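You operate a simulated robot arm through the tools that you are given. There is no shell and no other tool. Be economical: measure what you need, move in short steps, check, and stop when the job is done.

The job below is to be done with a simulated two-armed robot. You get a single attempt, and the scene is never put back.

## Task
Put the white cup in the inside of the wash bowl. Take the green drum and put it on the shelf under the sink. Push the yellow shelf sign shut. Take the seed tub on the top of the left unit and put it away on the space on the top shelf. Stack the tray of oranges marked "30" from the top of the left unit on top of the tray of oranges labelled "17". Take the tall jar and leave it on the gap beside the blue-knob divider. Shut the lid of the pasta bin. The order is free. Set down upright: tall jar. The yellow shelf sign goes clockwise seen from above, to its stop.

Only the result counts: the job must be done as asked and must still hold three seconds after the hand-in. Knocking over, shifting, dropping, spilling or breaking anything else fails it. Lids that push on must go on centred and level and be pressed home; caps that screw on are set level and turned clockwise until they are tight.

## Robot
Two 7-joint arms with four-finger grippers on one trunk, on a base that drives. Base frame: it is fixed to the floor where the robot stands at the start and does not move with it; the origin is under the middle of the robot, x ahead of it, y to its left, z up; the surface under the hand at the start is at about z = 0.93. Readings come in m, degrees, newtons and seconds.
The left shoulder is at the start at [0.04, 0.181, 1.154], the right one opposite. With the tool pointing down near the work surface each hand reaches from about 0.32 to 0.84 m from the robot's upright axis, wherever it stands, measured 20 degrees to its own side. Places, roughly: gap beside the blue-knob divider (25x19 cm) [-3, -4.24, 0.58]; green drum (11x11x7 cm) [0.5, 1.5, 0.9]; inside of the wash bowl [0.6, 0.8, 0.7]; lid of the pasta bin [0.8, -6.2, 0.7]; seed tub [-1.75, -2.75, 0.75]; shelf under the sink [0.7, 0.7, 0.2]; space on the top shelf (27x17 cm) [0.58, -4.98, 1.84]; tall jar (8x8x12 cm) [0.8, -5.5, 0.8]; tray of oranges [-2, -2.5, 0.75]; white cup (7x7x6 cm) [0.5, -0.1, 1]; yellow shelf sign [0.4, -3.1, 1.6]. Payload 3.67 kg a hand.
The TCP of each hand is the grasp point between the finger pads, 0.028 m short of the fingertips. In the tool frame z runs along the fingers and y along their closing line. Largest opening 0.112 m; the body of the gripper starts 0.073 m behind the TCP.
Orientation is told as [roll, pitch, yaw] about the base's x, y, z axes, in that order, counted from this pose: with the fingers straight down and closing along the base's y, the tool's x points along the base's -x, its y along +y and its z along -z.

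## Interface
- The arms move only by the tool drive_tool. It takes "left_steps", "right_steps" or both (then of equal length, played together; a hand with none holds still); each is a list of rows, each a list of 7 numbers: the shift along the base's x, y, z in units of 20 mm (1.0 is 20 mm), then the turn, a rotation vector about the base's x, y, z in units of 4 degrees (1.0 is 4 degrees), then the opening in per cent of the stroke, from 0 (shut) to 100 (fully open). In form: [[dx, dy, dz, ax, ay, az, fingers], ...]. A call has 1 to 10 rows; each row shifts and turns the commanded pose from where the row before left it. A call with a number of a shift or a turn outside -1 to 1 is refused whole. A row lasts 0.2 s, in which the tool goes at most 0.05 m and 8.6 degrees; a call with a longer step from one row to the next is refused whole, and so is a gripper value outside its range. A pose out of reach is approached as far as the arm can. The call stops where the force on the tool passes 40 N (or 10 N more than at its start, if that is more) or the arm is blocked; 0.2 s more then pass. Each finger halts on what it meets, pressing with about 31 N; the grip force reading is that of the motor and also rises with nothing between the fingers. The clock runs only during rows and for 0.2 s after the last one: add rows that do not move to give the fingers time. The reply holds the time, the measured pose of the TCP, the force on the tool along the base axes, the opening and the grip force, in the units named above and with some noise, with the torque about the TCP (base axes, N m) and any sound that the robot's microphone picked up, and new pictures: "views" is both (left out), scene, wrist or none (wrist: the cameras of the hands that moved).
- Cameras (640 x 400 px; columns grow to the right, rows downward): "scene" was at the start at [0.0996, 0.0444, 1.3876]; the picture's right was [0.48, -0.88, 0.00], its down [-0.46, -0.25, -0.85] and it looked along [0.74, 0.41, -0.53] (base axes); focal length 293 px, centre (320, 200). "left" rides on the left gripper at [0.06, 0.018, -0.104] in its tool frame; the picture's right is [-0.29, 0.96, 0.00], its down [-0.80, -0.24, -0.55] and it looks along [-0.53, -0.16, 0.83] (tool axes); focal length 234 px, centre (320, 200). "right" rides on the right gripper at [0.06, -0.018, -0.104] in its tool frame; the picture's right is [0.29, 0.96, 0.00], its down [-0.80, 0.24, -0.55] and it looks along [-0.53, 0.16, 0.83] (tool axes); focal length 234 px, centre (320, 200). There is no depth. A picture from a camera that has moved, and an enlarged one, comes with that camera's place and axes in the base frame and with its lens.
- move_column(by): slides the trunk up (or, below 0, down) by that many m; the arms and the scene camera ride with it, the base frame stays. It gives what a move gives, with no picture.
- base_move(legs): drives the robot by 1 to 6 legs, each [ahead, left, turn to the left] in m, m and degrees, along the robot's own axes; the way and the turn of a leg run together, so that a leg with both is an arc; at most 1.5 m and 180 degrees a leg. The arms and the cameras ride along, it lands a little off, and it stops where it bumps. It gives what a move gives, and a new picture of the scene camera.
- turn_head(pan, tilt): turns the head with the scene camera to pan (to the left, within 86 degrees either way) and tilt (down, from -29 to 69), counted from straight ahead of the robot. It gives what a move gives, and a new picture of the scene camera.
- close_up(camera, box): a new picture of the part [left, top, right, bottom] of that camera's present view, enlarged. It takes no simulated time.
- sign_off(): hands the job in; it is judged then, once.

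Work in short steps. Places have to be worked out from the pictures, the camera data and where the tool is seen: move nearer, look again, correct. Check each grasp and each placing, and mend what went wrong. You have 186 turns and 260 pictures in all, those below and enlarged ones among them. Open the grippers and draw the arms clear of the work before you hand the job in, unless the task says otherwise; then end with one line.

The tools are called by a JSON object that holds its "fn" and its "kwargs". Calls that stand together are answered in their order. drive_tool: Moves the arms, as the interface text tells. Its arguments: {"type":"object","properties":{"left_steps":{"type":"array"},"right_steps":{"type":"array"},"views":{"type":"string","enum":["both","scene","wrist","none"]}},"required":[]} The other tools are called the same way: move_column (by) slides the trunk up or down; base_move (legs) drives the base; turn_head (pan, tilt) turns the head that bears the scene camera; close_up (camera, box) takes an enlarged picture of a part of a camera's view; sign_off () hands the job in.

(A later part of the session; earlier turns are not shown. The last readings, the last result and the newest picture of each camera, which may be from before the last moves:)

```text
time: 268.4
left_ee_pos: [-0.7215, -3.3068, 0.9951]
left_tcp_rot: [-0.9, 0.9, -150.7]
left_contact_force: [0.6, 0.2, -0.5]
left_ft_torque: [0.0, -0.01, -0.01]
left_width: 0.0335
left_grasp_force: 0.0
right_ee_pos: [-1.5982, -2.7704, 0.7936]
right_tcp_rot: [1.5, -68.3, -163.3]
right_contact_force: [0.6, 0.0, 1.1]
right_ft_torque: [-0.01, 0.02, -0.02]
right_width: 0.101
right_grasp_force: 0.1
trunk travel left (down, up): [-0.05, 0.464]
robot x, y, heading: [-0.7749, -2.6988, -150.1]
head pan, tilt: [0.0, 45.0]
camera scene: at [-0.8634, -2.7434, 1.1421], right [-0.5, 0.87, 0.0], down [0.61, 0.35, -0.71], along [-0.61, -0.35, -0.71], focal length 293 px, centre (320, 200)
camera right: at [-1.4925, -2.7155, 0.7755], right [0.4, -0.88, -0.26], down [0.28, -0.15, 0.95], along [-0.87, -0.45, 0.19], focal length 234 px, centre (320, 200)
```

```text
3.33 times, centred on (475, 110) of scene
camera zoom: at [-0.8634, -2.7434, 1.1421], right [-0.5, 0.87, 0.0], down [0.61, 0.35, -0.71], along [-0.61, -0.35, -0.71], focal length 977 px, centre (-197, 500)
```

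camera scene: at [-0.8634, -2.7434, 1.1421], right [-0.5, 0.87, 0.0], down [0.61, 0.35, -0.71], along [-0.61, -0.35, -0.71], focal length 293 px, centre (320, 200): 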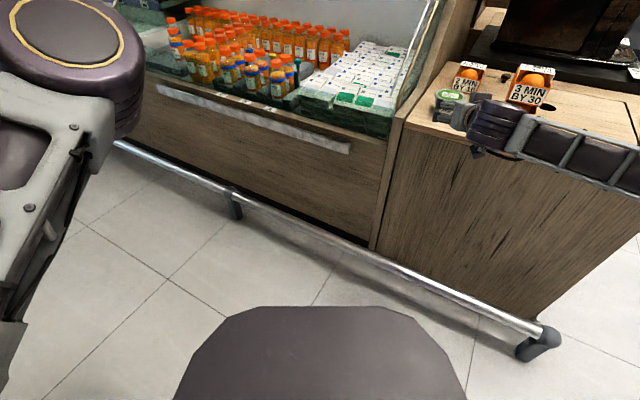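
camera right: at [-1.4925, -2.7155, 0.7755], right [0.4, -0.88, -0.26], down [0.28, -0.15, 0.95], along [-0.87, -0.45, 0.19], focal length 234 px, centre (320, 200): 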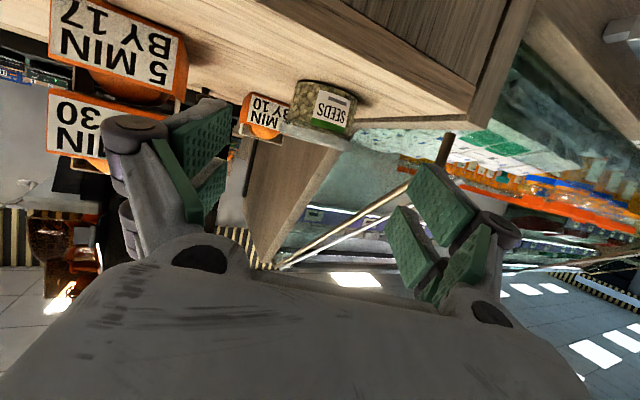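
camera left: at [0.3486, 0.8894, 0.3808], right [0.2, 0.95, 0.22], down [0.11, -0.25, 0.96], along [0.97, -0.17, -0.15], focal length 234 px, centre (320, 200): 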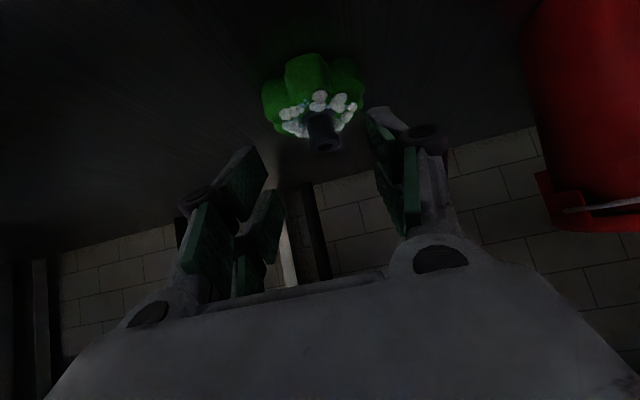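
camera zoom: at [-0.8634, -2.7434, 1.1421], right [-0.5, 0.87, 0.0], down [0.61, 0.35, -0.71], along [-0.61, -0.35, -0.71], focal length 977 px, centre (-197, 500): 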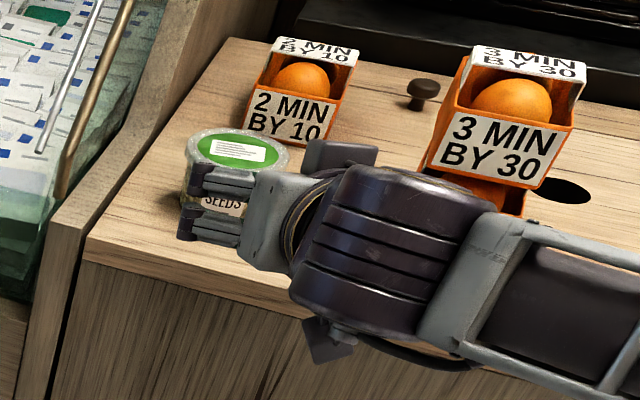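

The tub is centred between the fingers within a few millimetres, and the wrist is clear of the stack. I'll advance most of the way.

{"fn": "drive_tool", "kwargs": {"right_steps": [[-0.98, -0.32, -0.35, 0, 0, 0, 92], [-0.98, -0.32, -0.35, 0, 0, 0, 92], [-0.98, -0.32, -0.35, 0, 0, 0, 92], [-0.98, -0.32, -0.35, 0, 0, 0, 92], [0, 0, 0, 0, 0, 0, 92]], "views": "wrist"}}

{"fn": "close_up", "kwargs": {"camera": "scene", "box": [390, 50, 560, 170]}}

```text
time: 269.6
left_ee_pos: [-0.7226, -3.3061, 0.9934]
left_tcp_rot: [-0.9, 0.9, -150.8]
left_contact_force: [-0.9, 0.1, 0.4]
left_ft_torque: [0.03, 0.01, 0.01]
left_width: 0.0334
left_grasp_force: 0.1
right_ee_pos: [-1.6783, -2.7979, 0.7643]
right_tcp_rot: [1.3, -68.3, -163.1]
right_contact_force: [-0.5, -0.7, 0.1]
right_ft_torque: [-0.04, 0.01, 0.04]
right_width: 0.1028
right_grasp_force: 0.0
trunk travel left (down, up): [-0.05, 0.464]
robot x, y, heading: [-0.7747, -2.696, -150.2]
head pan, tilt: [0.0, 45.0]
camera right: at [-1.571, -2.7426, 0.7472], right [0.4, -0.88, -0.26], down [0.28, -0.15, 0.95], along [-0.87, -0.45, 0.19], focal length 234 px, centre (320, 200)
```

right: 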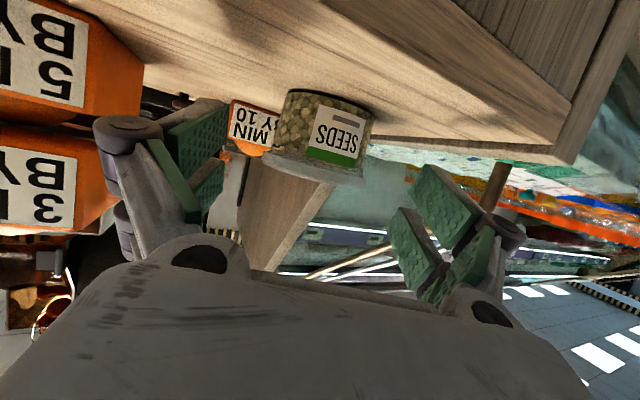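

```text
3.33 times, centred on (475, 110) of scene
camera zoom: at [-0.8633, -2.7434, 1.1421], right [-0.5, 0.87, 0.0], down [0.61, 0.35, -0.71], along [-0.61, -0.35, -0.71], focal length 977 px, centre (-197, 500)
```

zoom: 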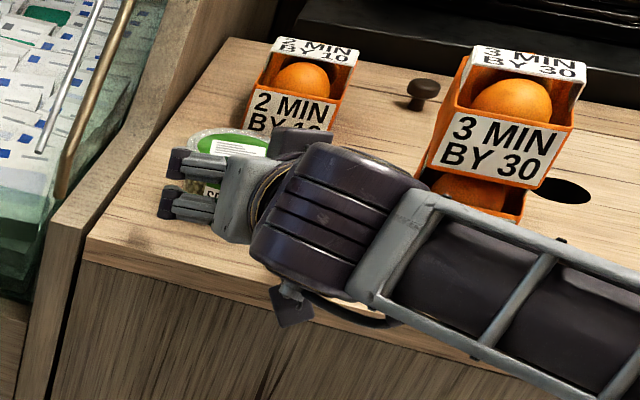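

It's still well centred. I'll make the final advance and close.

{"fn": "drive_tool", "kwargs": {"right_steps": [[-0.97, -0.29, -0.36, 0, 0, 0, 92], [-0.97, -0.29, -0.36, 0, 0, 0, 92], [-0.97, -0.29, -0.36, 0, 0, 0, 92], [0, 0, 0, 0, 0, 0, 80], [0, 0, 0, 0, 0, 0, 65], [0, 0, 0, 0, 0, 0, 55], [0, 0, 0, 0, 0, 0, 55]], "views": "wrist"}}

{"fn": "close_up", "kwargs": {"camera": "scene", "box": [390, 50, 560, 170]}}

```text
time: 271.2
left_ee_pos: [-0.7218, -3.307, 0.9944]
left_tcp_rot: [-0.9, 1.0, -150.6]
left_contact_force: [-1.1, 0.1, -1.3]
left_ft_torque: [0.01, -0.01, -0.01]
left_width: 0.0336
left_grasp_force: 0.1
right_ee_pos: [-1.7346, -2.8172, 0.7449]
right_tcp_rot: [1.4, -68.3, -163.1]
right_contact_force: [-0.9, 0.5, 0.9]
right_ft_torque: [0.02, 0.02, -0.07]
right_width: 0.0836
right_grasp_force: 30.6
trunk travel left (down, up): [-0.05, 0.464]
robot x, y, heading: [-0.7742, -2.6947, -150.2]
head pan, tilt: [0.0, 45.0]
camera right: at [-1.6286, -2.761, 0.7267], right [0.4, -0.88, -0.26], down [0.28, -0.15, 0.95], along [-0.87, -0.45, 0.19], focal length 234 px, centre (320, 200)
```

right: 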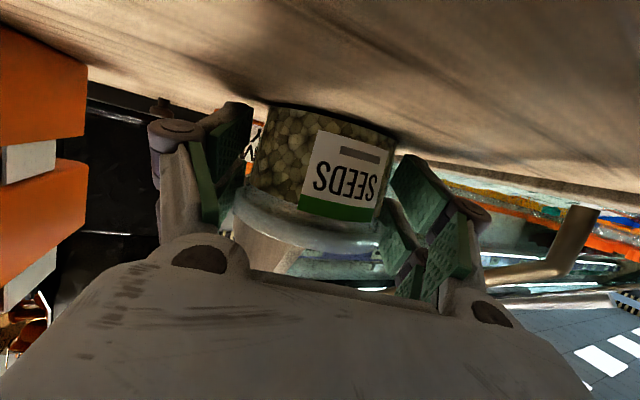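

```text
3.33 times, centred on (475, 110) of scene
camera zoom: at [-0.8635, -2.7436, 1.142], right [-0.5, 0.87, 0.0], down [0.61, 0.35, -0.71], along [-0.61, -0.35, -0.71], focal length 977 px, centre (-197, 500)
```

zoom: 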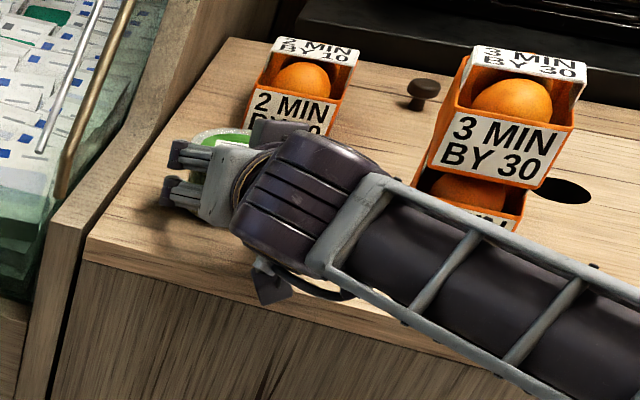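

Gripped at 0.0836 m. I'll lift and then draw back away from the unit.

{"fn": "drive_tool", "kwargs": {"right_steps": [[0, 0, 0.6, 0, 0, 0, 50], [0, 0, 1, 0, 0, 0, 50], [0, 0, 1, 0, 0, 0, 50], [0.3, 0.1, 1, 0, 0, 0, 50], [0.8, 0.2, 1, 0, 0, 0, 50], [1, 0.2, 0.8, 0, 0, 0, 50], [1, 0.2, 0.5, 0, 0, 0, 50], [1, 0.2, 0.3, 0, 0, 0, 50], [1, 0.2, 0, 0, 0, 0, 50], [1, 0.2, 0, 0, 0, 0, 50]]}}

```text
time: 273.4
left_ee_pos: [-0.7217, -3.3062, 0.9931]
left_tcp_rot: [-0.9, 0.8, -150.7]
left_contact_force: [0.6, 0.3, -0.6]
left_ft_torque: [0.03, 0.01, 0.03]
left_width: 0.0337
left_grasp_force: 0.0
right_ee_pos: [-1.6131, -2.7891, 0.8678]
right_tcp_rot: [1.4, -68.3, -163.1]
right_contact_force: [-0.1, -0.1, -1.5]
right_ft_torque: [-0.03, -0.01, 0.01]
right_width: 0.0835
right_grasp_force: 31.2
trunk travel left (down, up): [-0.05, 0.464]
robot x, y, heading: [-0.7784, -2.6983, -150.0]
head pan, tilt: [0.0, 45.0]
camera scene: at [-0.8633, -2.7435, 1.1421], right [-0.5, 0.87, 0.0], down [0.61, 0.35, -0.71], along [-0.61, -0.35, -0.71], focal length 293 px, centre (320, 200)
camera right: at [-1.5065, -2.7334, 0.8506], right [0.4, -0.88, -0.26], down [0.28, -0.15, 0.95], along [-0.87, -0.45, 0.19], focal length 234 px, centre (320, 200)
```

scene: 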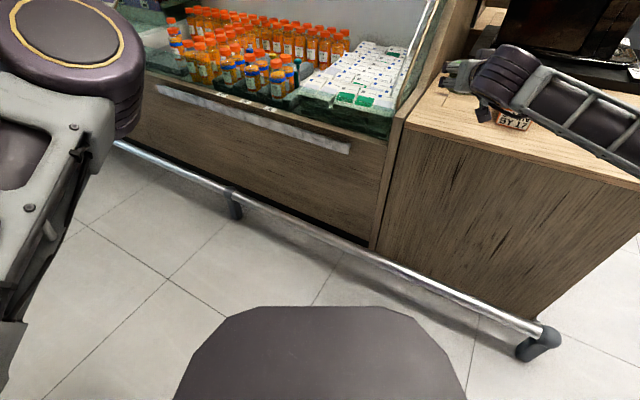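
right: 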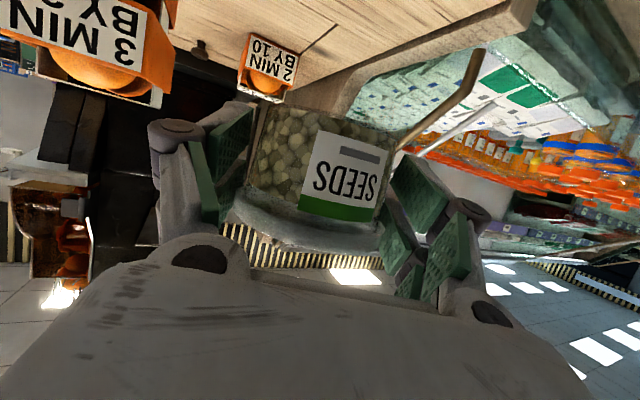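

The tub is held firmly. I'll back into the middle of the aisle, raise the trunk, turn to face the shelves and drive down to y about -4.7.

{"fn": "base_move", "kwargs": {"legs": [[-0.12, 0, 0]]}}

{"fn": "move_column", "kwargs": {"by": 0.3}}

{"fn": "base_move", "kwargs": {"legs": [[0, 0, 75], [0, 0, 75]]}}

```text
time: 274.7
left_ee_pos: [-0.6146, -3.2459, 0.9943]
left_tcp_rot: [-1.0, 0.7, -150.7]
left_contact_force: [0.8, -0.1, 0.2]
left_ft_torque: [-0.05, 0.03, 0.0]
left_width: 0.0337
left_grasp_force: 0.0
right_ee_pos: [-1.5059, -2.7257, 0.8696]
right_tcp_rot: [1.5, -68.3, -163.2]
right_contact_force: [0.7, 0.8, -0.9]
right_ft_torque: [0.03, -0.06, 0.03]
right_width: 0.0835
right_grasp_force: 30.9
trunk travel left (down, up): [-0.05, 0.464]
robot x, y, heading: [-0.6713, -2.6324, -150.3]
head pan, tilt: [0.0, 45.0]
camera scene: at [-0.756, -2.6818, 1.1422], right [-0.5, 0.87, 0.0], down [0.61, 0.35, -0.71], along [-0.61, -0.35, -0.71], focal length 293 px, centre (320, 200)
```

scene: 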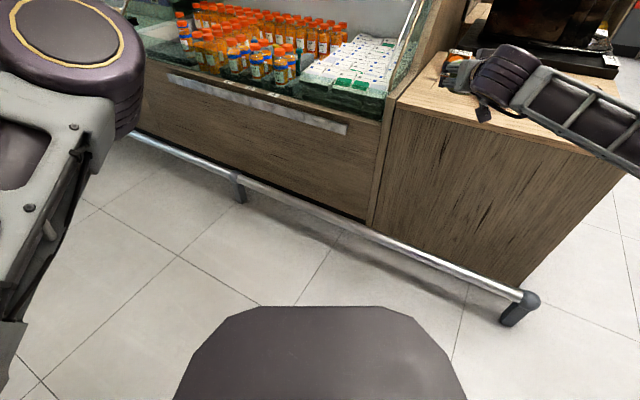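

```text
time: 277.7
left_ee_pos: [-0.6169, -3.2459, 1.2952]
left_tcp_rot: [-0.9, 0.9, -150.7]
left_contact_force: [-0.5, -0.5, 0.8]
left_ft_torque: [0.0, -0.01, -0.03]
left_width: 0.0336
left_grasp_force: 0.0
right_ee_pos: [-1.5068, -2.7268, 1.1674]
right_tcp_rot: [1.5, -68.3, -163.2]
right_contact_force: [0.3, -0.5, -0.7]
right_ft_torque: [-0.02, -0.02, 0.01]
right_width: 0.0836
right_grasp_force: 30.8
trunk travel left (down, up): [-0.35, 0.164]
robot x, y, heading: [-0.6727, -2.6325, -150.3]
head pan, tilt: [0.0, 45.0]
```

```text
time: 285.2
left_ee_pos: [-0.4028, -2.0794, 1.2949]
left_tcp_rot: [-0.9, 0.9, -1.3]
left_contact_force: [0.9, -0.7, 0.1]
left_ft_torque: [-0.02, -0.04, -0.01]
left_width: 0.0335
left_grasp_force: 0.0
right_ee_pos: [0.0982, -2.9794, 1.1673]
right_tcp_rot: [1.3, -68.2, -13.8]
right_contact_force: [1.3, 0.0, -1.1]
right_ft_torque: [-0.03, 0.02, 0.01]
right_width: 0.0837
right_grasp_force: 30.8
trunk travel left (down, up): [-0.35, 0.164]
robot x, y, heading: [-0.6699, -2.6333, -0.8]
head pan, tilt: [0.0, 45.0]
camera scene: at [-0.5672, -2.6336, 1.4422], right [-0.01, -1.0, 0.0], down [-0.71, 0.01, -0.71], along [0.71, -0.01, -0.71], focal length 293 px, centre (320, 200)
```

scene: 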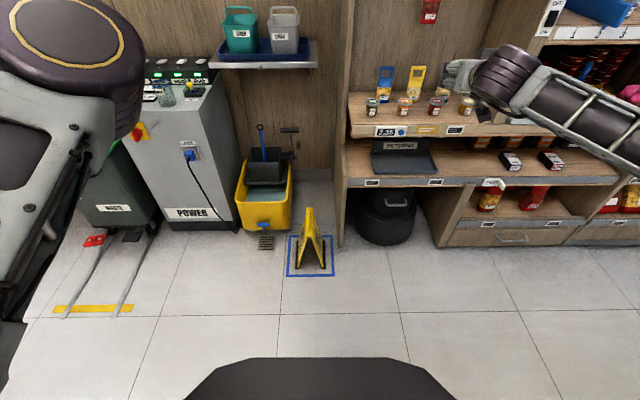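

Now I'm facing the shelves. I'll drive right along the aisle to y about -4.65.

{"fn": "base_move", "kwargs": {"legs": [[0, -1.0, 0], [0, -1.0, 0.8]]}}

{"fn": "turn_head", "kwargs": {"pan": -15, "tilt": -12}}

```text
time: 295.4
left_ee_pos: [-0.424, -4.0537, 1.2948]
left_tcp_rot: [-0.9, 0.9, 0.6]
left_contact_force: [0.5, -0.5, 0.3]
left_ft_torque: [0.0, -0.02, 0.01]
left_width: 0.0337
left_grasp_force: 0.1
right_ee_pos: [0.106, -4.9374, 1.1676]
right_tcp_rot: [1.5, -68.2, -12.1]
right_contact_force: [-0.4, 0.8, -0.7]
right_ft_torque: [0.01, 0.03, -0.04]
right_width: 0.0836
right_grasp_force: 30.8
trunk travel left (down, up): [-0.35, 0.164]
robot x, y, heading: [-0.6719, -4.6167, 1.1]
head pan, tilt: [0.0, 45.0]
camera scene: at [-0.5703, -4.6131, 1.4422], right [0.02, -1.0, 0.0], down [-0.71, -0.01, -0.71], along [0.71, 0.01, -0.71], focal length 293 px, centre (320, 200)
```

scene: 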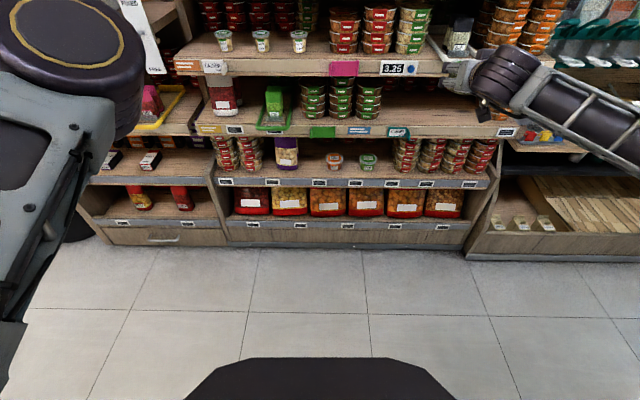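

```text
time: 296.6
left_ee_pos: [-0.4261, -4.0539, 1.2942]
left_tcp_rot: [-0.9, 0.9, 0.5]
left_contact_force: [0.1, -0.1, -0.2]
left_ft_torque: [-0.01, 0.03, -0.02]
left_width: 0.0336
left_grasp_force: 0.0
right_ee_pos: [0.1065, -4.9384, 1.169]
right_tcp_rot: [1.5, -68.2, -12.0]
right_contact_force: [-0.1, -0.3, -1.7]
right_ft_torque: [-0.03, 0.0, 0.01]
right_width: 0.0834
right_grasp_force: 30.5
trunk travel left (down, up): [-0.35, 0.164]
robot x, y, heading: [-0.6744, -4.6171, 0.9]
head pan, tilt: [-15.0, -12.0]
camera scene: at [-0.5711, -4.6349, 1.5313], right [-0.24, -0.97, 0.0], down [0.2, -0.05, -0.98], along [0.95, -0.24, 0.21], focal length 293 px, centre (320, 200)
```

scene: 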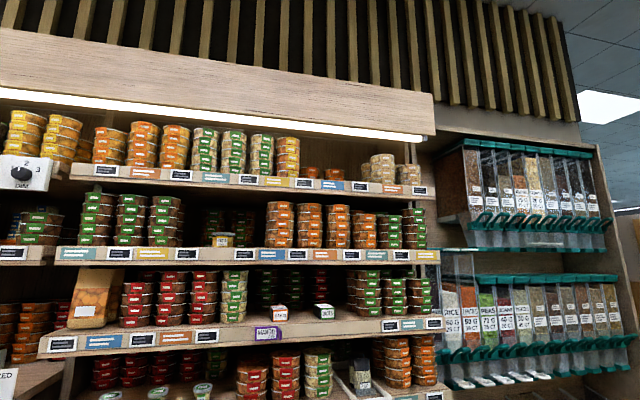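

The gap on the top shelf is visible at about (0.5, -4.96, 1.85). I'll zoom in to see its extent.

{"fn": "close_up", "kwargs": {"camera": "scene", "box": [240, 110, 440, 230]}}

```text
3.20 times, centred on (340, 170) of scene
camera zoom: at [-0.5711, -4.6349, 1.5313], right [-0.24, -0.97, 0.0], down [0.2, -0.05, -0.98], along [0.95, -0.24, 0.21], focal length 938 px, centre (256, 296)
```

zoom: 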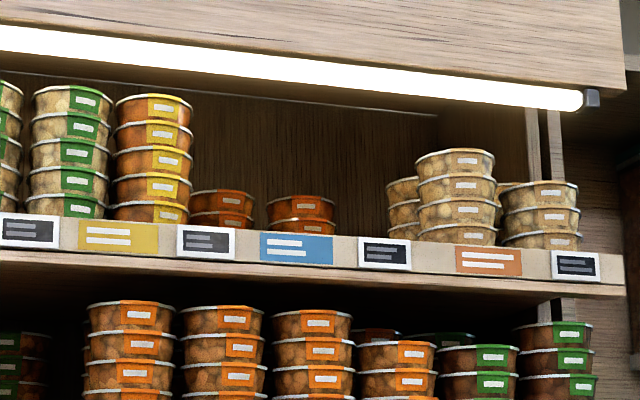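

The gap spans y about -4.83 to -5.09 with the shelf at z about 1.84 and the light bar at about z 2.07. I'll raise the trunk, then retract and raise the hand in front of the shelves.

{"fn": "move_column", "kwargs": {"by": 0.16}}

{"fn": "drive_tool", "kwargs": {"right_steps": [[-0.5, 0, 1, 0, 0, 0, 50], [-0.5, 0, 1, 0, 0, 0, 50], [-0.5, 0, 1, 0, 0, 0, 50], [-0.5, 0, 1, 0, 0, 0, 50], [-0.5, 0, 1, 0, 0, 0, 50], [-0.5, 0, 1, 0, 0, 0, 50], [-0.5, 0, 1, 0, 0, 0, 50], [-0.5, 0, 1, 0, 0, 0, 50], [-0.5, 0, 1, 0, 0, 0, 50], [-0.5, 0, 1, 0, 0, 0, 50]], "views": "none"}}

{"fn": "drive_tool", "kwargs": {"right_steps": [[-0.5, 0, 1, 0, 0, 0, 50], [-0.5, 0, 1, 0, 0, 0, 50], [-0.5, 0, 1, 0, 0, 0, 50], [-0.5, 0, 1, 0, 0, 0, 50], [-0.5, 0, 1, 0, 0, 0, 50], [-0.5, 0, 1, 0, 0, 0, 50], [-0.5, 0, 1, 0, 0, 0, 50], [-0.5, 0, 1, 0, 0, 0, 50], [-0.5, 0, 1, 0, 0, 0, 50], [-0.5, 0, 1, 0, 0, 0, 50]], "views": "scene"}}

```text
time: 298.4
left_ee_pos: [-0.4254, -4.0527, 1.4538]
left_tcp_rot: [-0.9, 0.9, 0.5]
left_contact_force: [-1.1, -0.2, 0.1]
left_ft_torque: [-0.02, 0.04, 0.05]
left_width: 0.0335
left_grasp_force: 0.0
right_ee_pos: [0.106, -4.9383, 1.3279]
right_tcp_rot: [1.4, -68.2, -12.0]
right_contact_force: [-0.4, 0.5, -1.8]
right_ft_torque: [0.01, 0.01, -0.01]
right_width: 0.0837
right_grasp_force: 31.1
trunk travel left (down, up): [-0.51, 0.004]
robot x, y, heading: [-0.6746, -4.618, 0.8]
head pan, tilt: [-15.0, -12.0]
```

```text
time: 300.6
left_ee_pos: [-0.4252, -4.0534, 1.4533]
left_tcp_rot: [-0.9, 0.8, 0.5]
left_contact_force: [1.0, -0.4, -0.3]
left_ft_torque: [0.0, -0.04, 0.0]
left_width: 0.0337
left_grasp_force: 0.1
right_ee_pos: [0.0066, -4.9366, 1.5309]
right_tcp_rot: [1.3, -68.2, -12.0]
right_contact_force: [-0.9, 0.7, -0.2]
right_ft_torque: [-0.01, -0.01, 0.01]
right_width: 0.0834
right_grasp_force: 31.1
trunk travel left (down, up): [-0.51, 0.004]
robot x, y, heading: [-0.6709, -4.6107, 1.0]
head pan, tilt: [-15.0, -12.0]
```

```text
time: 302.9
left_ee_pos: [-0.4254, -4.0524, 1.4553]
left_tcp_rot: [-0.9, 0.9, 0.5]
left_contact_force: [-0.1, 0.7, 0.4]
left_ft_torque: [-0.02, 0.01, 0.03]
left_width: 0.0335
left_grasp_force: 0.1
right_ee_pos: [-0.0955, -4.9365, 1.7287]
right_tcp_rot: [1.4, -68.2, -12.1]
right_contact_force: [-1.0, 0.0, -0.2]
right_ft_torque: [-0.01, 0.02, -0.02]
right_width: 0.0836
right_grasp_force: 31.1
trunk travel left (down, up): [-0.51, 0.004]
robot x, y, heading: [-0.6748, -4.6188, 0.8]
head pan, tilt: [-15.0, -12.0]
camera scene: at [-0.5719, -4.6342, 1.6917], right [-0.24, -0.97, 0.0], down [0.2, -0.05, -0.98], along [0.95, -0.24, 0.21], focal length 293 px, centre (320, 200)
```

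scene: 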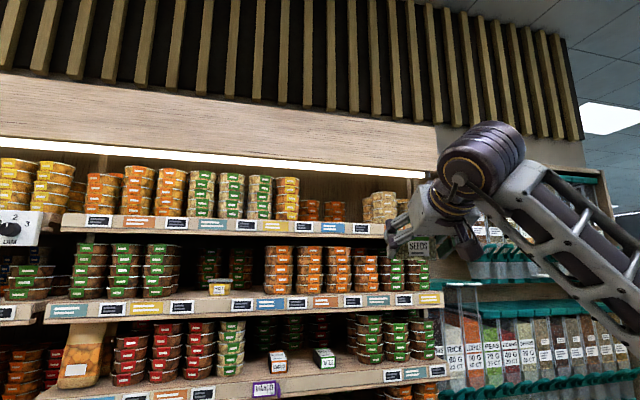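

It's moving freely. I'll continue up to z about 1.92.

{"fn": "drive_tool", "kwargs": {"right_steps": [[-0.1, 0, 1, 0, 0, 0, 50], [-0.1, 0, 1, 0, 0, 0, 50], [-0.1, 0, 1, 0, 0, 0, 50], [-0.1, 0, 1, 0, 0, 0, 50], [-0.1, 0, 1, 0, 0, 0, 50], [-0.1, 0, 1, 0, 0, 0, 50], [-0.1, 0, 1, 0, 0, 0, 50], [-0.1, 0, 1, 0, 0, 0, 50], [-0.1, 0, 1, 0, 0, 0, 50], [-0.1, 0, 0.5, 0, 0, 0, 50]]}}

```text
time: 305.1
left_ee_pos: [-0.4253, -4.0532, 1.4542]
left_tcp_rot: [-0.9, 0.8, 0.5]
left_contact_force: [0.0, 0.3, -1.0]
left_ft_torque: [0.02, 0.0, 0.0]
left_width: 0.0339
left_grasp_force: 0.0
right_ee_pos: [-0.1151, -4.9382, 1.9202]
right_tcp_rot: [1.4, -68.3, -12.0]
right_contact_force: [-0.5, -0.5, -1.5]
right_ft_torque: [-0.04, 0.03, 0.03]
right_width: 0.0837
right_grasp_force: 31.0
trunk travel left (down, up): [-0.51, 0.004]
robot x, y, heading: [-0.6761, -4.6177, 1.2]
head pan, tilt: [-15.0, -12.0]
camera scene: at [-0.5715, -4.6345, 1.6916], right [-0.24, -0.97, 0.0], down [0.2, -0.05, -0.98], along [0.95, -0.24, 0.21], focal length 293 px, centre (320, 200)
camera right: at [-0.2357, -4.9332, 1.9027], right [0.07, 0.96, -0.26], down [-0.17, 0.27, 0.95], along [0.98, -0.02, 0.19], focal length 234 px, centre (320, 200)
```

scene: 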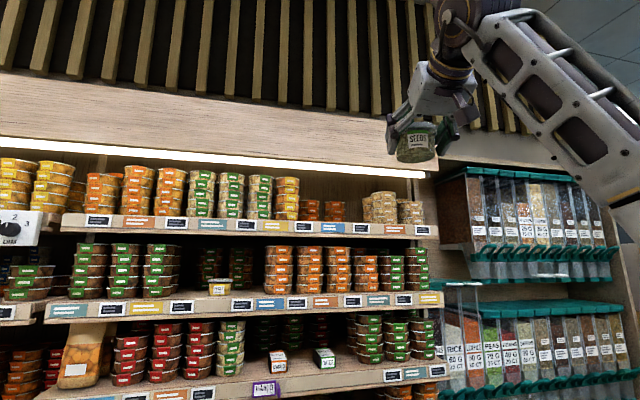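
right: 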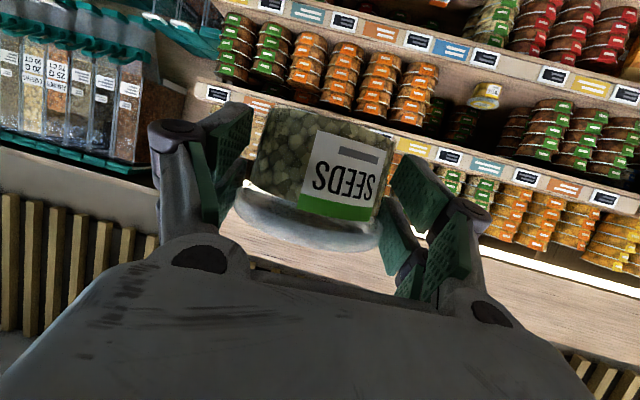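

The tub is at z 1.92 in front of the shelf. I'll drive forward 0.42 m and check alignment with the gap.

{"fn": "base_move", "kwargs": {"legs": [[0.42, -0.02, -1]]}}

{"fn": "close_up", "kwargs": {"camera": "right", "box": [0, 0, 640, 400]}}

```text
time: 307.7
left_ee_pos: [-0.0011, -4.075, 1.455]
left_tcp_rot: [-0.9, 0.8, -0.8]
left_contact_force: [-0.3, 0.1, -0.4]
left_ft_torque: [-0.01, -0.04, -0.01]
left_width: 0.0338
left_grasp_force: 0.0
right_ee_pos: [0.2907, -4.9667, 1.9203]
right_tcp_rot: [1.5, -68.4, -13.2]
right_contact_force: [-0.2, -0.5, -0.6]
right_ft_torque: [-0.04, -0.01, -0.01]
right_width: 0.0836
right_grasp_force: 30.6
trunk travel left (down, up): [-0.51, 0.004]
robot x, y, heading: [-0.2584, -4.6363, -0.0]
head pan, tilt: [-15.0, -12.0]
camera scene: at [-0.1602, -4.6535, 1.6918], right [-0.26, -0.97, 0.0], down [0.2, -0.05, -0.98], along [0.94, -0.26, 0.21], focal length 293 px, centre (320, 200)
```

scene: 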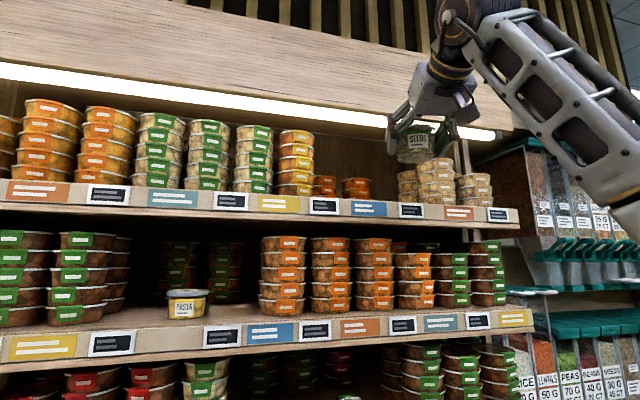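

```text
1.00 times, centred on (320, 200) of right (not enlarged: the box is as wide or as high as the picture)
camera zoom: at [0.1689, -4.9592, 1.9032], right [0.09, 0.96, -0.26], down [-0.17, 0.27, 0.95], along [0.98, -0.04, 0.19], focal length 234 px, centre (320, 200)
```

zoom: 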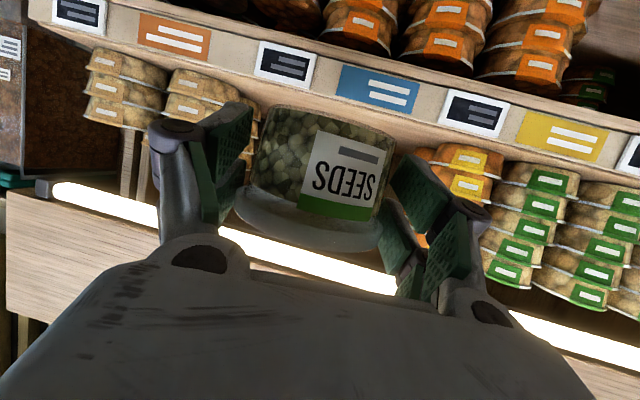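

The tub lines up with the gap. The left elbow limits how close I can get, so I'll drive 0.18 m and extend the rest with the arm.

{"fn": "base_move", "kwargs": {"legs": [[0.17, 0.01, 0]]}}

{"fn": "close_up", "kwargs": {"camera": "right", "box": [0, 0, 640, 400]}}

```text
time: 309.2
left_ee_pos: [0.1689, -4.0669, 1.455]
left_tcp_rot: [-0.9, 0.7, -0.7]
left_contact_force: [-1.2, -0.4, 1.4]
left_ft_torque: [0.0, -0.04, -0.01]
left_width: 0.0336
left_grasp_force: 0.1
right_ee_pos: [0.4574, -4.9586, 1.9229]
right_tcp_rot: [1.8, -68.5, -13.4]
right_contact_force: [-0.9, -1.3, -0.7]
right_ft_torque: [0.02, 0.01, 0.02]
right_width: 0.0834
right_grasp_force: 30.6
trunk travel left (down, up): [-0.51, 0.004]
robot x, y, heading: [-0.0892, -4.626, -0.4]
head pan, tilt: [-15.0, -12.0]
camera scene: at [0.0077, -4.6448, 1.692], right [-0.26, -0.96, 0.0], down [0.2, -0.05, -0.98], along [0.94, -0.26, 0.21], focal length 293 px, centre (320, 200)
```

scene: 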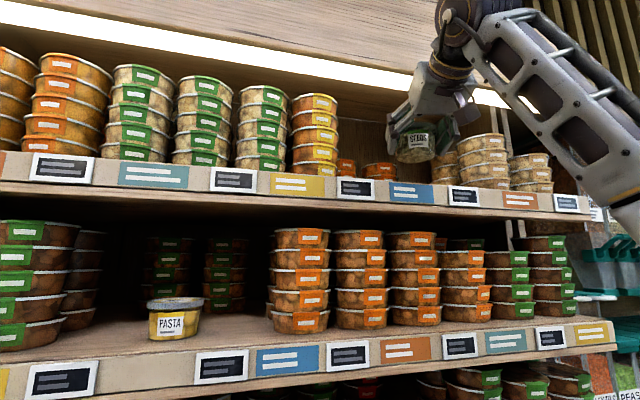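

```text
1.00 times, centred on (320, 200) of right (not enlarged: the box is as wide or as high as the picture)
camera zoom: at [0.3355, -4.9512, 1.9041], right [0.09, 0.96, -0.26], down [-0.17, 0.27, 0.95], along [0.98, -0.05, 0.19], focal length 234 px, centre (320, 200)
```

zoom: 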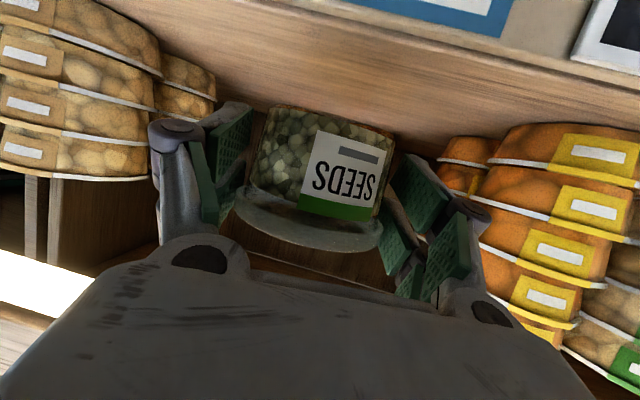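

The gap runs from y -4.86 to -5.09 and the tub is at -4.96. I'll extend 8 cm inwards.

{"fn": "drive_tool", "kwargs": {"right_steps": [[1, -0.05, 0, 0, 0, 0, 50], [1, -0.05, 0, 0, 0, 0, 50], [1, -0.05, 0, 0, 0, 0, 50], [1, -0.05, 0, 0, 0, 0, 50], [0.2, 0, 0, 0, 0, 0, 50]]}}

```text
time: 310.4
left_ee_pos: [0.1715, -4.0658, 1.4543]
left_tcp_rot: [-0.9, 0.8, -0.9]
left_contact_force: [-0.1, -0.2, 0.4]
left_ft_torque: [-0.01, 0.01, 0.02]
left_width: 0.0339
left_grasp_force: 0.0
right_ee_pos: [0.5458, -4.9617, 1.92]
right_tcp_rot: [1.7, -68.3, -13.3]
right_contact_force: [0.2, 1.0, -1.2]
right_ft_torque: [0.02, 0.04, -0.02]
right_width: 0.0835
right_grasp_force: 31.6
trunk travel left (down, up): [-0.51, 0.004]
robot x, y, heading: [-0.0913, -4.6211, -0.3]
head pan, tilt: [-15.0, -12.0]
camera scene: at [0.0117, -4.6445, 1.6917], right [-0.26, -0.96, 0.0], down [0.2, -0.05, -0.98], along [0.94, -0.26, 0.21], focal length 293 px, centre (320, 200)
camera right: at [0.4246, -4.9539, 1.9018], right [0.09, 0.96, -0.26], down [-0.17, 0.27, 0.95], along [0.98, -0.05, 0.19], focal length 234 px, centre (320, 200)
```

scene: 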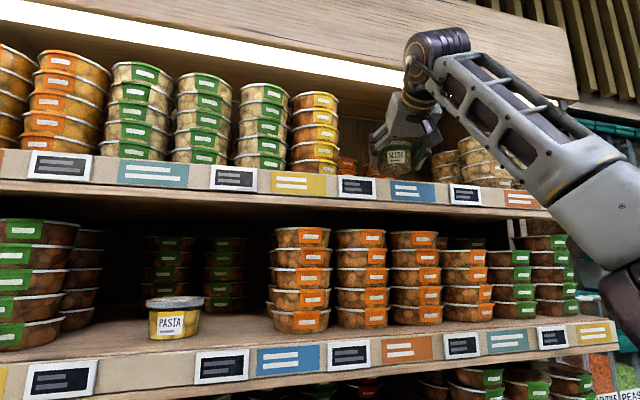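
right: 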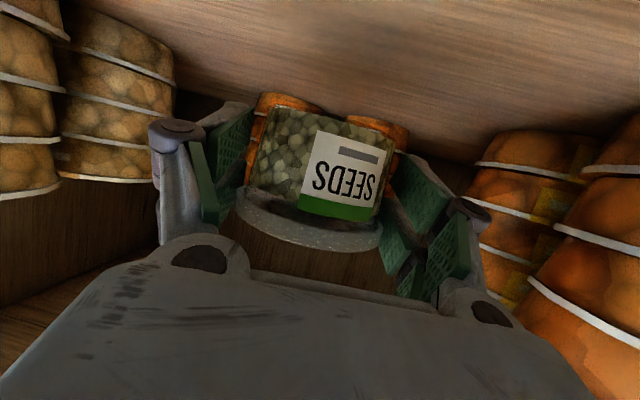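

There is room behind the tub. Lowering gently until it touches the shelf.

{"fn": "drive_tool", "kwargs": {"right_steps": [[0, 0, -0.5, 0, 0, 0, 50], [0, 0, -0.5, 0, 0, 0, 50], [0, 0, -0.4, 0, 0, 0, 50], [0, 0, -0.3, 0, 0, 0, 50], [0, 0, -0.3, 0, 0, 0, 50], [0, 0, -0.2, 0, 0, 0, 50], [0, 0, -0.2, 0, 0, 0, 50]], "views": "wrist"}}

```text
time: 312.0
left_ee_pos: [0.1713, -4.0667, 1.4545]
left_tcp_rot: [-0.9, 0.9, -0.8]
left_contact_force: [0.1, 0.2, 0.6]
left_ft_torque: [-0.01, 0.04, 0.0]
left_width: 0.0337
left_grasp_force: 0.1
right_ee_pos: [0.545, -4.9617, 1.8737]
right_tcp_rot: [1.6, -68.6, -13.5]
right_contact_force: [3.6, -2.3, 10.4]
right_ft_torque: [-0.16, 0.09, 0.08]
right_width: 0.0833
right_grasp_force: 31.3
trunk travel left (down, up): [-0.51, 0.004]
robot x, y, heading: [-0.0881, -4.6212, -0.3]
head pan, tilt: [-15.0, -12.0]
camera right: at [0.4239, -4.9547, 1.856], right [0.09, 0.96, -0.26], down [-0.17, 0.27, 0.95], along [0.98, -0.04, 0.19], focal length 234 px, centre (320, 200)
```

right: 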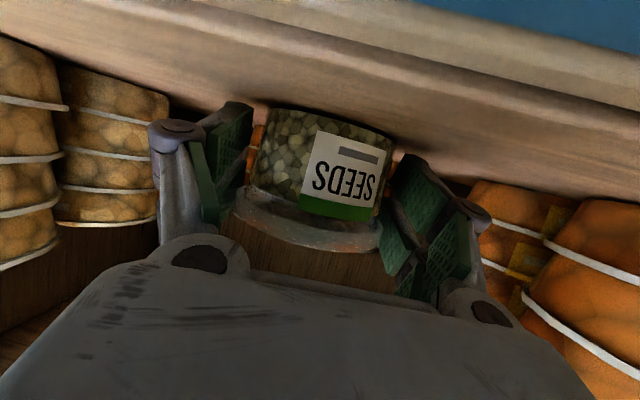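

Contact with the shelf at 10 N. I'll release and withdraw along the tool axis.

{"fn": "drive_tool", "kwargs": {"right_steps": [[0, 0, 0, 0, 0, 0, 78], [0, 0, 0, 0, 0, 0, 86], [0, 0, 0, 0, 0, 0, 94], [0, 0, 0, 0, 0, 0, 94], [-0.9, 0.2, 0.2, 0, 0, 0, 94], [-0.9, 0.2, 0.3, 0, 0, 0, 94], [-0.9, 0.2, 0.3, 0, 0, 0, 94], [-0.9, 0.2, 0.3, 0, 0, 0, 94], [-0.9, 0.2, 0.3, 0, 0, 0, 94]]}}

```text
time: 314.0
left_ee_pos: [0.1712, -4.0675, 1.454]
left_tcp_rot: [-0.8, 0.8, -0.8]
left_contact_force: [-0.5, -0.5, 0.3]
left_ft_torque: [-0.02, -0.05, -0.01]
left_width: 0.0337
left_grasp_force: 0.0
right_ee_pos: [0.4553, -4.9416, 1.9006]
right_tcp_rot: [1.4, -68.4, -13.3]
right_contact_force: [-0.6, 0.5, 0.0]
right_ft_torque: [-0.01, -0.01, -0.02]
right_width: 0.1052
right_grasp_force: 0.0
trunk travel left (down, up): [-0.51, 0.004]
robot x, y, heading: [-0.0893, -4.6255, -0.2]
head pan, tilt: [-15.0, -12.0]
camera scene: at [0.011, -4.6443, 1.6917], right [-0.26, -0.96, 0.0], down [0.2, -0.05, -0.98], along [0.94, -0.26, 0.21], focal length 293 px, centre (320, 200)
camera right: at [0.3342, -4.9342, 1.8827], right [0.09, 0.96, -0.26], down [-0.17, 0.27, 0.95], along [0.98, -0.05, 0.19], focal length 234 px, centre (320, 200)
```

scene: 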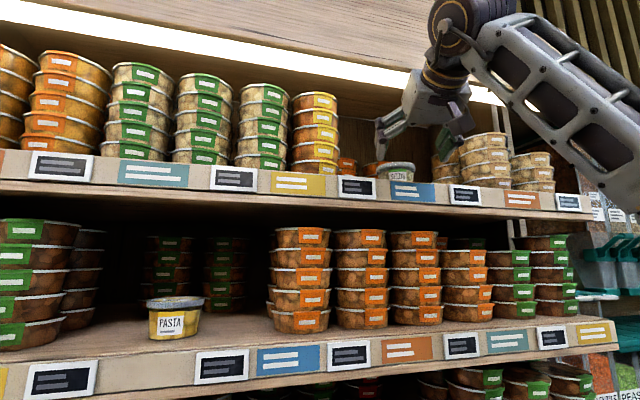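
right: 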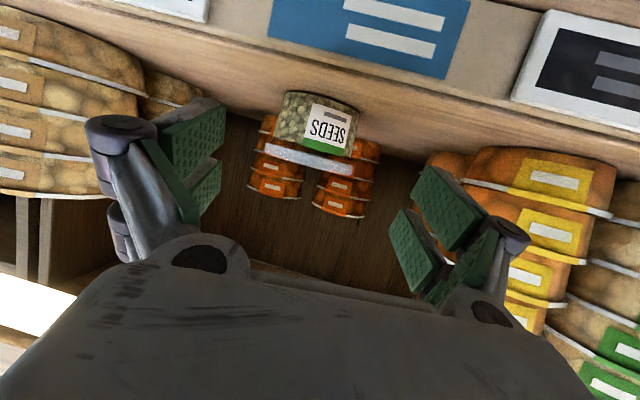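

The tub stands upright in the gap. I'll back the base straight out.

{"fn": "base_move", "kwargs": {"legs": [[-0.5, 0, 0]]}}

{"fn": "close_up", "kwargs": {"camera": "scene", "box": [200, 120, 480, 290]}}

```text
time: 316.9
left_ee_pos: [-0.3226, -4.0632, 1.4543]
left_tcp_rot: [-0.9, 1.0, -0.7]
left_contact_force: [0.7, -0.1, -0.1]
left_ft_torque: [0.03, 0.01, 0.01]
left_width: 0.0335
left_grasp_force: 0.0
right_ee_pos: [-0.033, -4.9397, 1.899]
right_tcp_rot: [1.4, -68.1, -13.1]
right_contact_force: [0.4, -0.2, -0.6]
right_ft_torque: [0.0, 0.0, -0.02]
right_width: 0.1054
right_grasp_force: 0.0
trunk travel left (down, up): [-0.51, 0.004]
robot x, y, heading: [-0.5827, -4.622, -0.0]
head pan, tilt: [-15.0, -12.0]
camera scene: at [-0.4789, -4.6425, 1.6914], right [-0.26, -0.97, 0.0], down [0.2, -0.05, -0.98], along [0.94, -0.25, 0.21], focal length 293 px, centre (320, 200)
```

scene: 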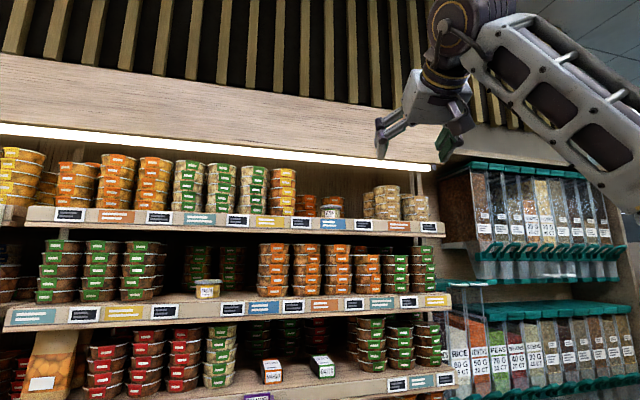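

```text
2.29 times, centred on (340, 205) of scene
camera zoom: at [-0.4789, -4.6425, 1.6914], right [-0.26, -0.97, 0.0], down [0.2, -0.05, -0.98], along [0.94, -0.25, 0.21], focal length 670 px, centre (274, 189)
```

zoom: 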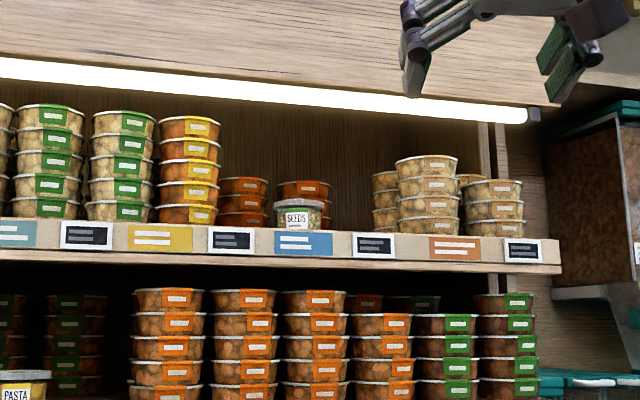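

Tub placed. I'll bring the right hand back down to a neutral pose in front of the robot.

{"fn": "drive_tool", "kwargs": {"right_steps": [[-0.2, 0.3, -1, 0, 1, 0, 60], [-0.2, 0.3, -1, 0, 1, 0, 60], [-0.2, 0.3, -1, 0, 1, 0, 60], [-0.2, 0.3, -1, 0, 1, 0, 60], [-0.2, 0.3, -1, 0, 1, 0, 60], [-0.2, 0.3, -1, 0, 1, 0, 60], [-0.2, 0.3, -1, 0, 1, 0, 60], [-0.2, 0.3, -1, 0, 1, 0, 60], [-0.2, 0.3, -1, 0, 1, 0, 60], [-0.2, 0.3, -1, 0, 1, 0, 60]], "views": "none"}}

{"fn": "drive_tool", "kwargs": {"right_steps": [[0, 0, -1, 0, 1, 0.4, 60], [0, 0, -1, 0, 1, 0.4, 60], [0, 0, -1, 0, 1, 0.4, 60], [0, 0, -1, 0, 1, 0.4, 60], [0, 0, -1, 0, 1, 0.4, 60], [0, 0, -1, 0, 1, 0.4, 60], [0, 0, -1, 0, 1, 0.4, 60], [0, 0, -1, 0, 0, 0.5, 60], [0, 0, -1, 0, 0, 0, 60], [0, 0, -1, 0, 0, 0, 60]], "views": "none"}}

{"fn": "turn_head", "kwargs": {"pan": -50, "tilt": 25}}

```text
time: 319.1
left_ee_pos: [-0.3242, -4.0647, 1.4553]
left_tcp_rot: [-1.0, 0.9, -0.6]
left_contact_force: [0.5, -1.0, -0.3]
left_ft_torque: [0.01, 0.01, 0.01]
left_width: 0.0338
left_grasp_force: 0.1
right_ee_pos: [-0.0767, -4.8763, 1.6985]
right_tcp_rot: [-8.0, -28.7, -5.5]
right_contact_force: [0.8, 0.2, -0.2]
right_ft_torque: [-0.01, -0.03, -0.01]
right_width: 0.0673
right_grasp_force: 0.1
trunk travel left (down, up): [-0.51, 0.004]
robot x, y, heading: [-0.5833, -4.6222, 0.3]
head pan, tilt: [-15.0, -12.0]
```

```text
time: 321.4
left_ee_pos: [-0.3241, -4.0649, 1.4536]
left_tcp_rot: [-0.9, 0.9, -0.7]
left_contact_force: [0.0, -0.6, 0.4]
left_ft_torque: [-0.01, 0.03, -0.01]
left_width: 0.0335
left_grasp_force: 0.1
right_ee_pos: [-0.0764, -4.879, 1.4987]
right_tcp_rot: [-8.0, -0.8, 8.0]
right_contact_force: [0.1, -0.1, 0.2]
right_ft_torque: [-0.02, 0.0, 0.01]
right_width: 0.0671
right_grasp_force: 0.1
trunk travel left (down, up): [-0.51, 0.004]
robot x, y, heading: [-0.5834, -4.6219, 0.2]
head pan, tilt: [-15.0, -12.0]
```

```text
time: 322.4
left_ee_pos: [-0.3245, -4.0643, 1.4545]
left_tcp_rot: [-0.9, 0.9, -0.6]
left_contact_force: [-0.2, -0.6, 1.1]
left_ft_torque: [0.0, -0.02, 0.0]
left_width: 0.0338
left_grasp_force: 0.0
right_ee_pos: [-0.0768, -4.8768, 1.4992]
right_tcp_rot: [-8.0, -0.7, 7.9]
right_contact_force: [0.7, 1.3, 1.1]
right_ft_torque: [0.03, 0.0, -0.01]
right_width: 0.0673
right_grasp_force: 0.0
trunk travel left (down, up): [-0.51, 0.004]
robot x, y, heading: [-0.5859, -4.6189, -0.2]
head pan, tilt: [-50.0, 25.0]
camera scene: at [-0.5025, -4.6914, 1.6332], right [-0.77, -0.64, 0.0], down [-0.27, 0.32, -0.91], along [0.58, -0.7, -0.42], focal length 293 px, centre (320, 200)
```

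scene: 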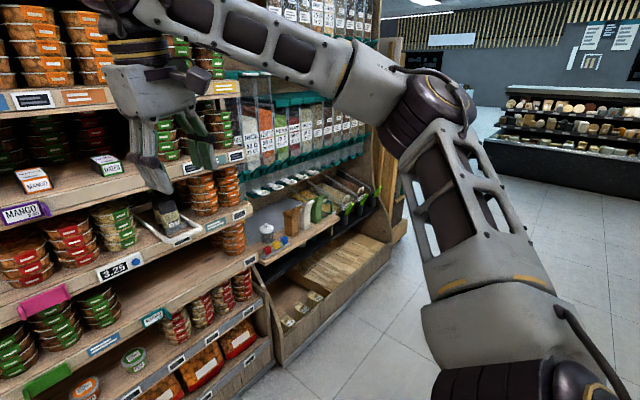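

The dispenser counter with the jar and bins is further right. I'll square up the hand and drive right 1 m to face it.

{"fn": "drive_tool", "kwargs": {"right_steps": [[0, 0, -0.5, 1, 0, -1, 60], [0, 0, -0.5, 1, 0, -1, 60]], "views": "none"}}

{"fn": "base_move", "kwargs": {"legs": [[0, -1.1, 0]]}}

{"fn": "turn_head", "kwargs": {"pan": 5, "tilt": 35}}

```text
time: 323.0
left_ee_pos: [-0.3236, -4.066, 1.455]
left_tcp_rot: [-0.7, 1.0, -0.6]
left_contact_force: [0.8, -0.7, 0.1]
left_ft_torque: [0.02, -0.01, -0.03]
left_width: 0.0334
left_grasp_force: 0.0
right_ee_pos: [-0.0765, -4.8804, 1.478]
right_tcp_rot: [0.0, -1.4, -0.3]
right_contact_force: [-0.2, -0.4, 0.4]
right_ft_torque: [0.02, 0.03, 0.03]
right_width: 0.0673
right_grasp_force: 0.0
trunk travel left (down, up): [-0.51, 0.004]
robot x, y, heading: [-0.5812, -4.6233, -0.1]
head pan, tilt: [-50.0, 25.0]
```

```text
time: 328.8
left_ee_pos: [-0.3268, -5.1617, 1.454]
left_tcp_rot: [-0.9, 0.9, 0.4]
left_contact_force: [0.6, 0.5, 0.8]
left_ft_torque: [-0.03, 0.0, 0.02]
left_width: 0.0335
left_grasp_force: 0.0
right_ee_pos: [-0.0629, -5.9703, 1.478]
right_tcp_rot: [-0.1, -1.3, 0.9]
right_contact_force: [-0.1, -0.4, -0.4]
right_ft_torque: [0.02, -0.01, -0.02]
right_width: 0.0672
right_grasp_force: 0.1
trunk travel left (down, up): [-0.51, 0.004]
robot x, y, heading: [-0.5722, -5.7287, 0.8]
head pan, tilt: [-50.0, 25.0]
camera scene: at [-0.4931, -5.7917, 1.6331], right [-0.76, -0.66, 0.0], down [-0.28, 0.32, -0.91], along [0.59, -0.68, -0.42], focal length 293 px, centre (320, 200)
```

scene: 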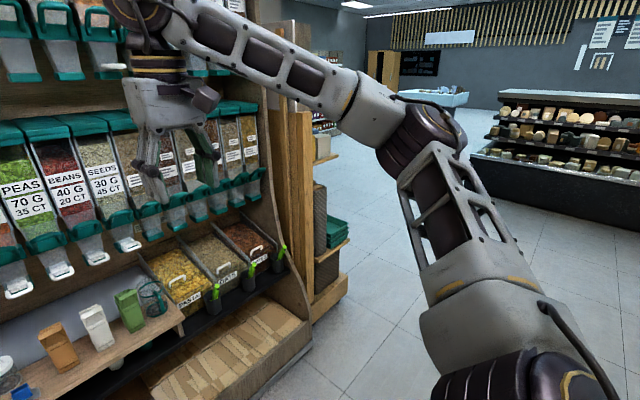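

```text
time: 330.0
left_ee_pos: [-0.3255, -5.1625, 1.4554]
left_tcp_rot: [-0.9, 0.9, 0.4]
left_contact_force: [-0.6, 0.9, -0.1]
left_ft_torque: [0.0, 0.02, 0.01]
left_width: 0.0339
left_grasp_force: 0.1
right_ee_pos: [-0.0625, -5.9699, 1.4783]
right_tcp_rot: [0.0, -1.4, 0.8]
right_contact_force: [-0.9, 0.2, 0.4]
right_ft_torque: [0.01, -0.02, 0.0]
right_width: 0.0672
right_grasp_force: 0.0
trunk travel left (down, up): [-0.51, 0.004]
robot x, y, heading: [-0.5711, -5.7272, 0.8]
head pan, tilt: [5.0, 35.0]
camera scene: at [-0.4659, -5.7138, 1.6173], right [0.1, -0.99, 0.0], down [-0.57, -0.06, -0.82], along [0.81, 0.08, -0.57], focal length 293 px, centre (320, 200)
```

scene: 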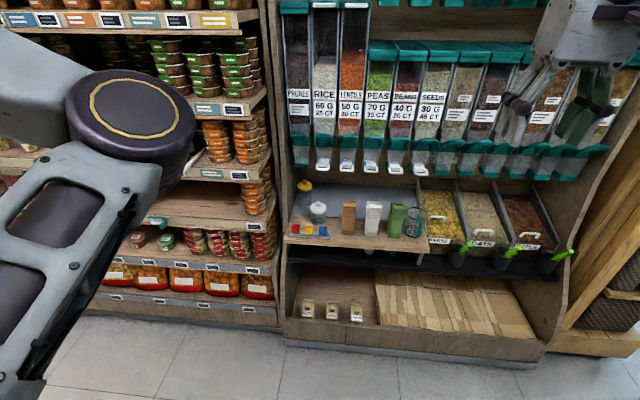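

I'll zoom in on the jars and the bins.

{"fn": "close_up", "kwargs": {"camera": "scene", "box": [280, 160, 440, 260]}}

{"fn": "close_up", "kwargs": {"camera": "scene", "box": [400, 160, 580, 280]}}

```text
4.00 times, centred on (360, 210) of scene
camera zoom: at [-0.4659, -5.7138, 1.6173], right [0.1, -0.99, 0.0], down [-0.57, -0.06, -0.82], along [0.81, 0.08, -0.57], focal length 1172 px, centre (160, 160)
```

zoom: 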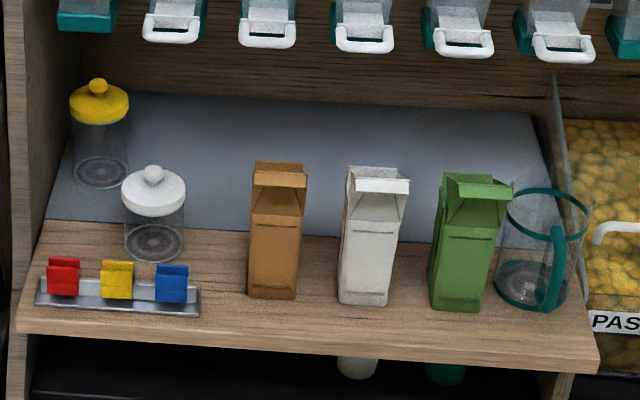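

```text
3.33 times, centred on (490, 220) of scene
camera zoom: at [-0.4659, -5.7138, 1.6173], right [0.1, -0.99, 0.0], down [-0.57, -0.06, -0.82], along [0.81, 0.08, -0.57], focal length 977 px, centre (-247, 133)
```

zoom: 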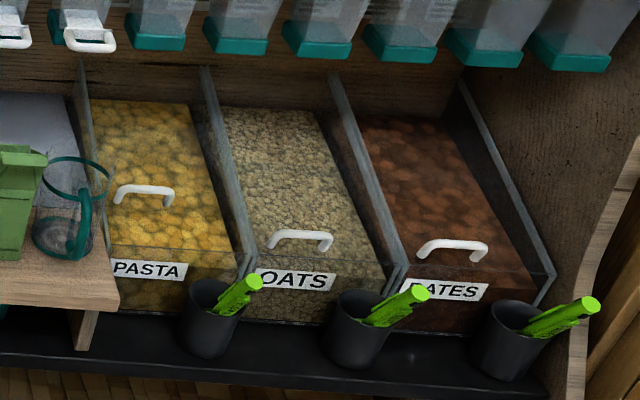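

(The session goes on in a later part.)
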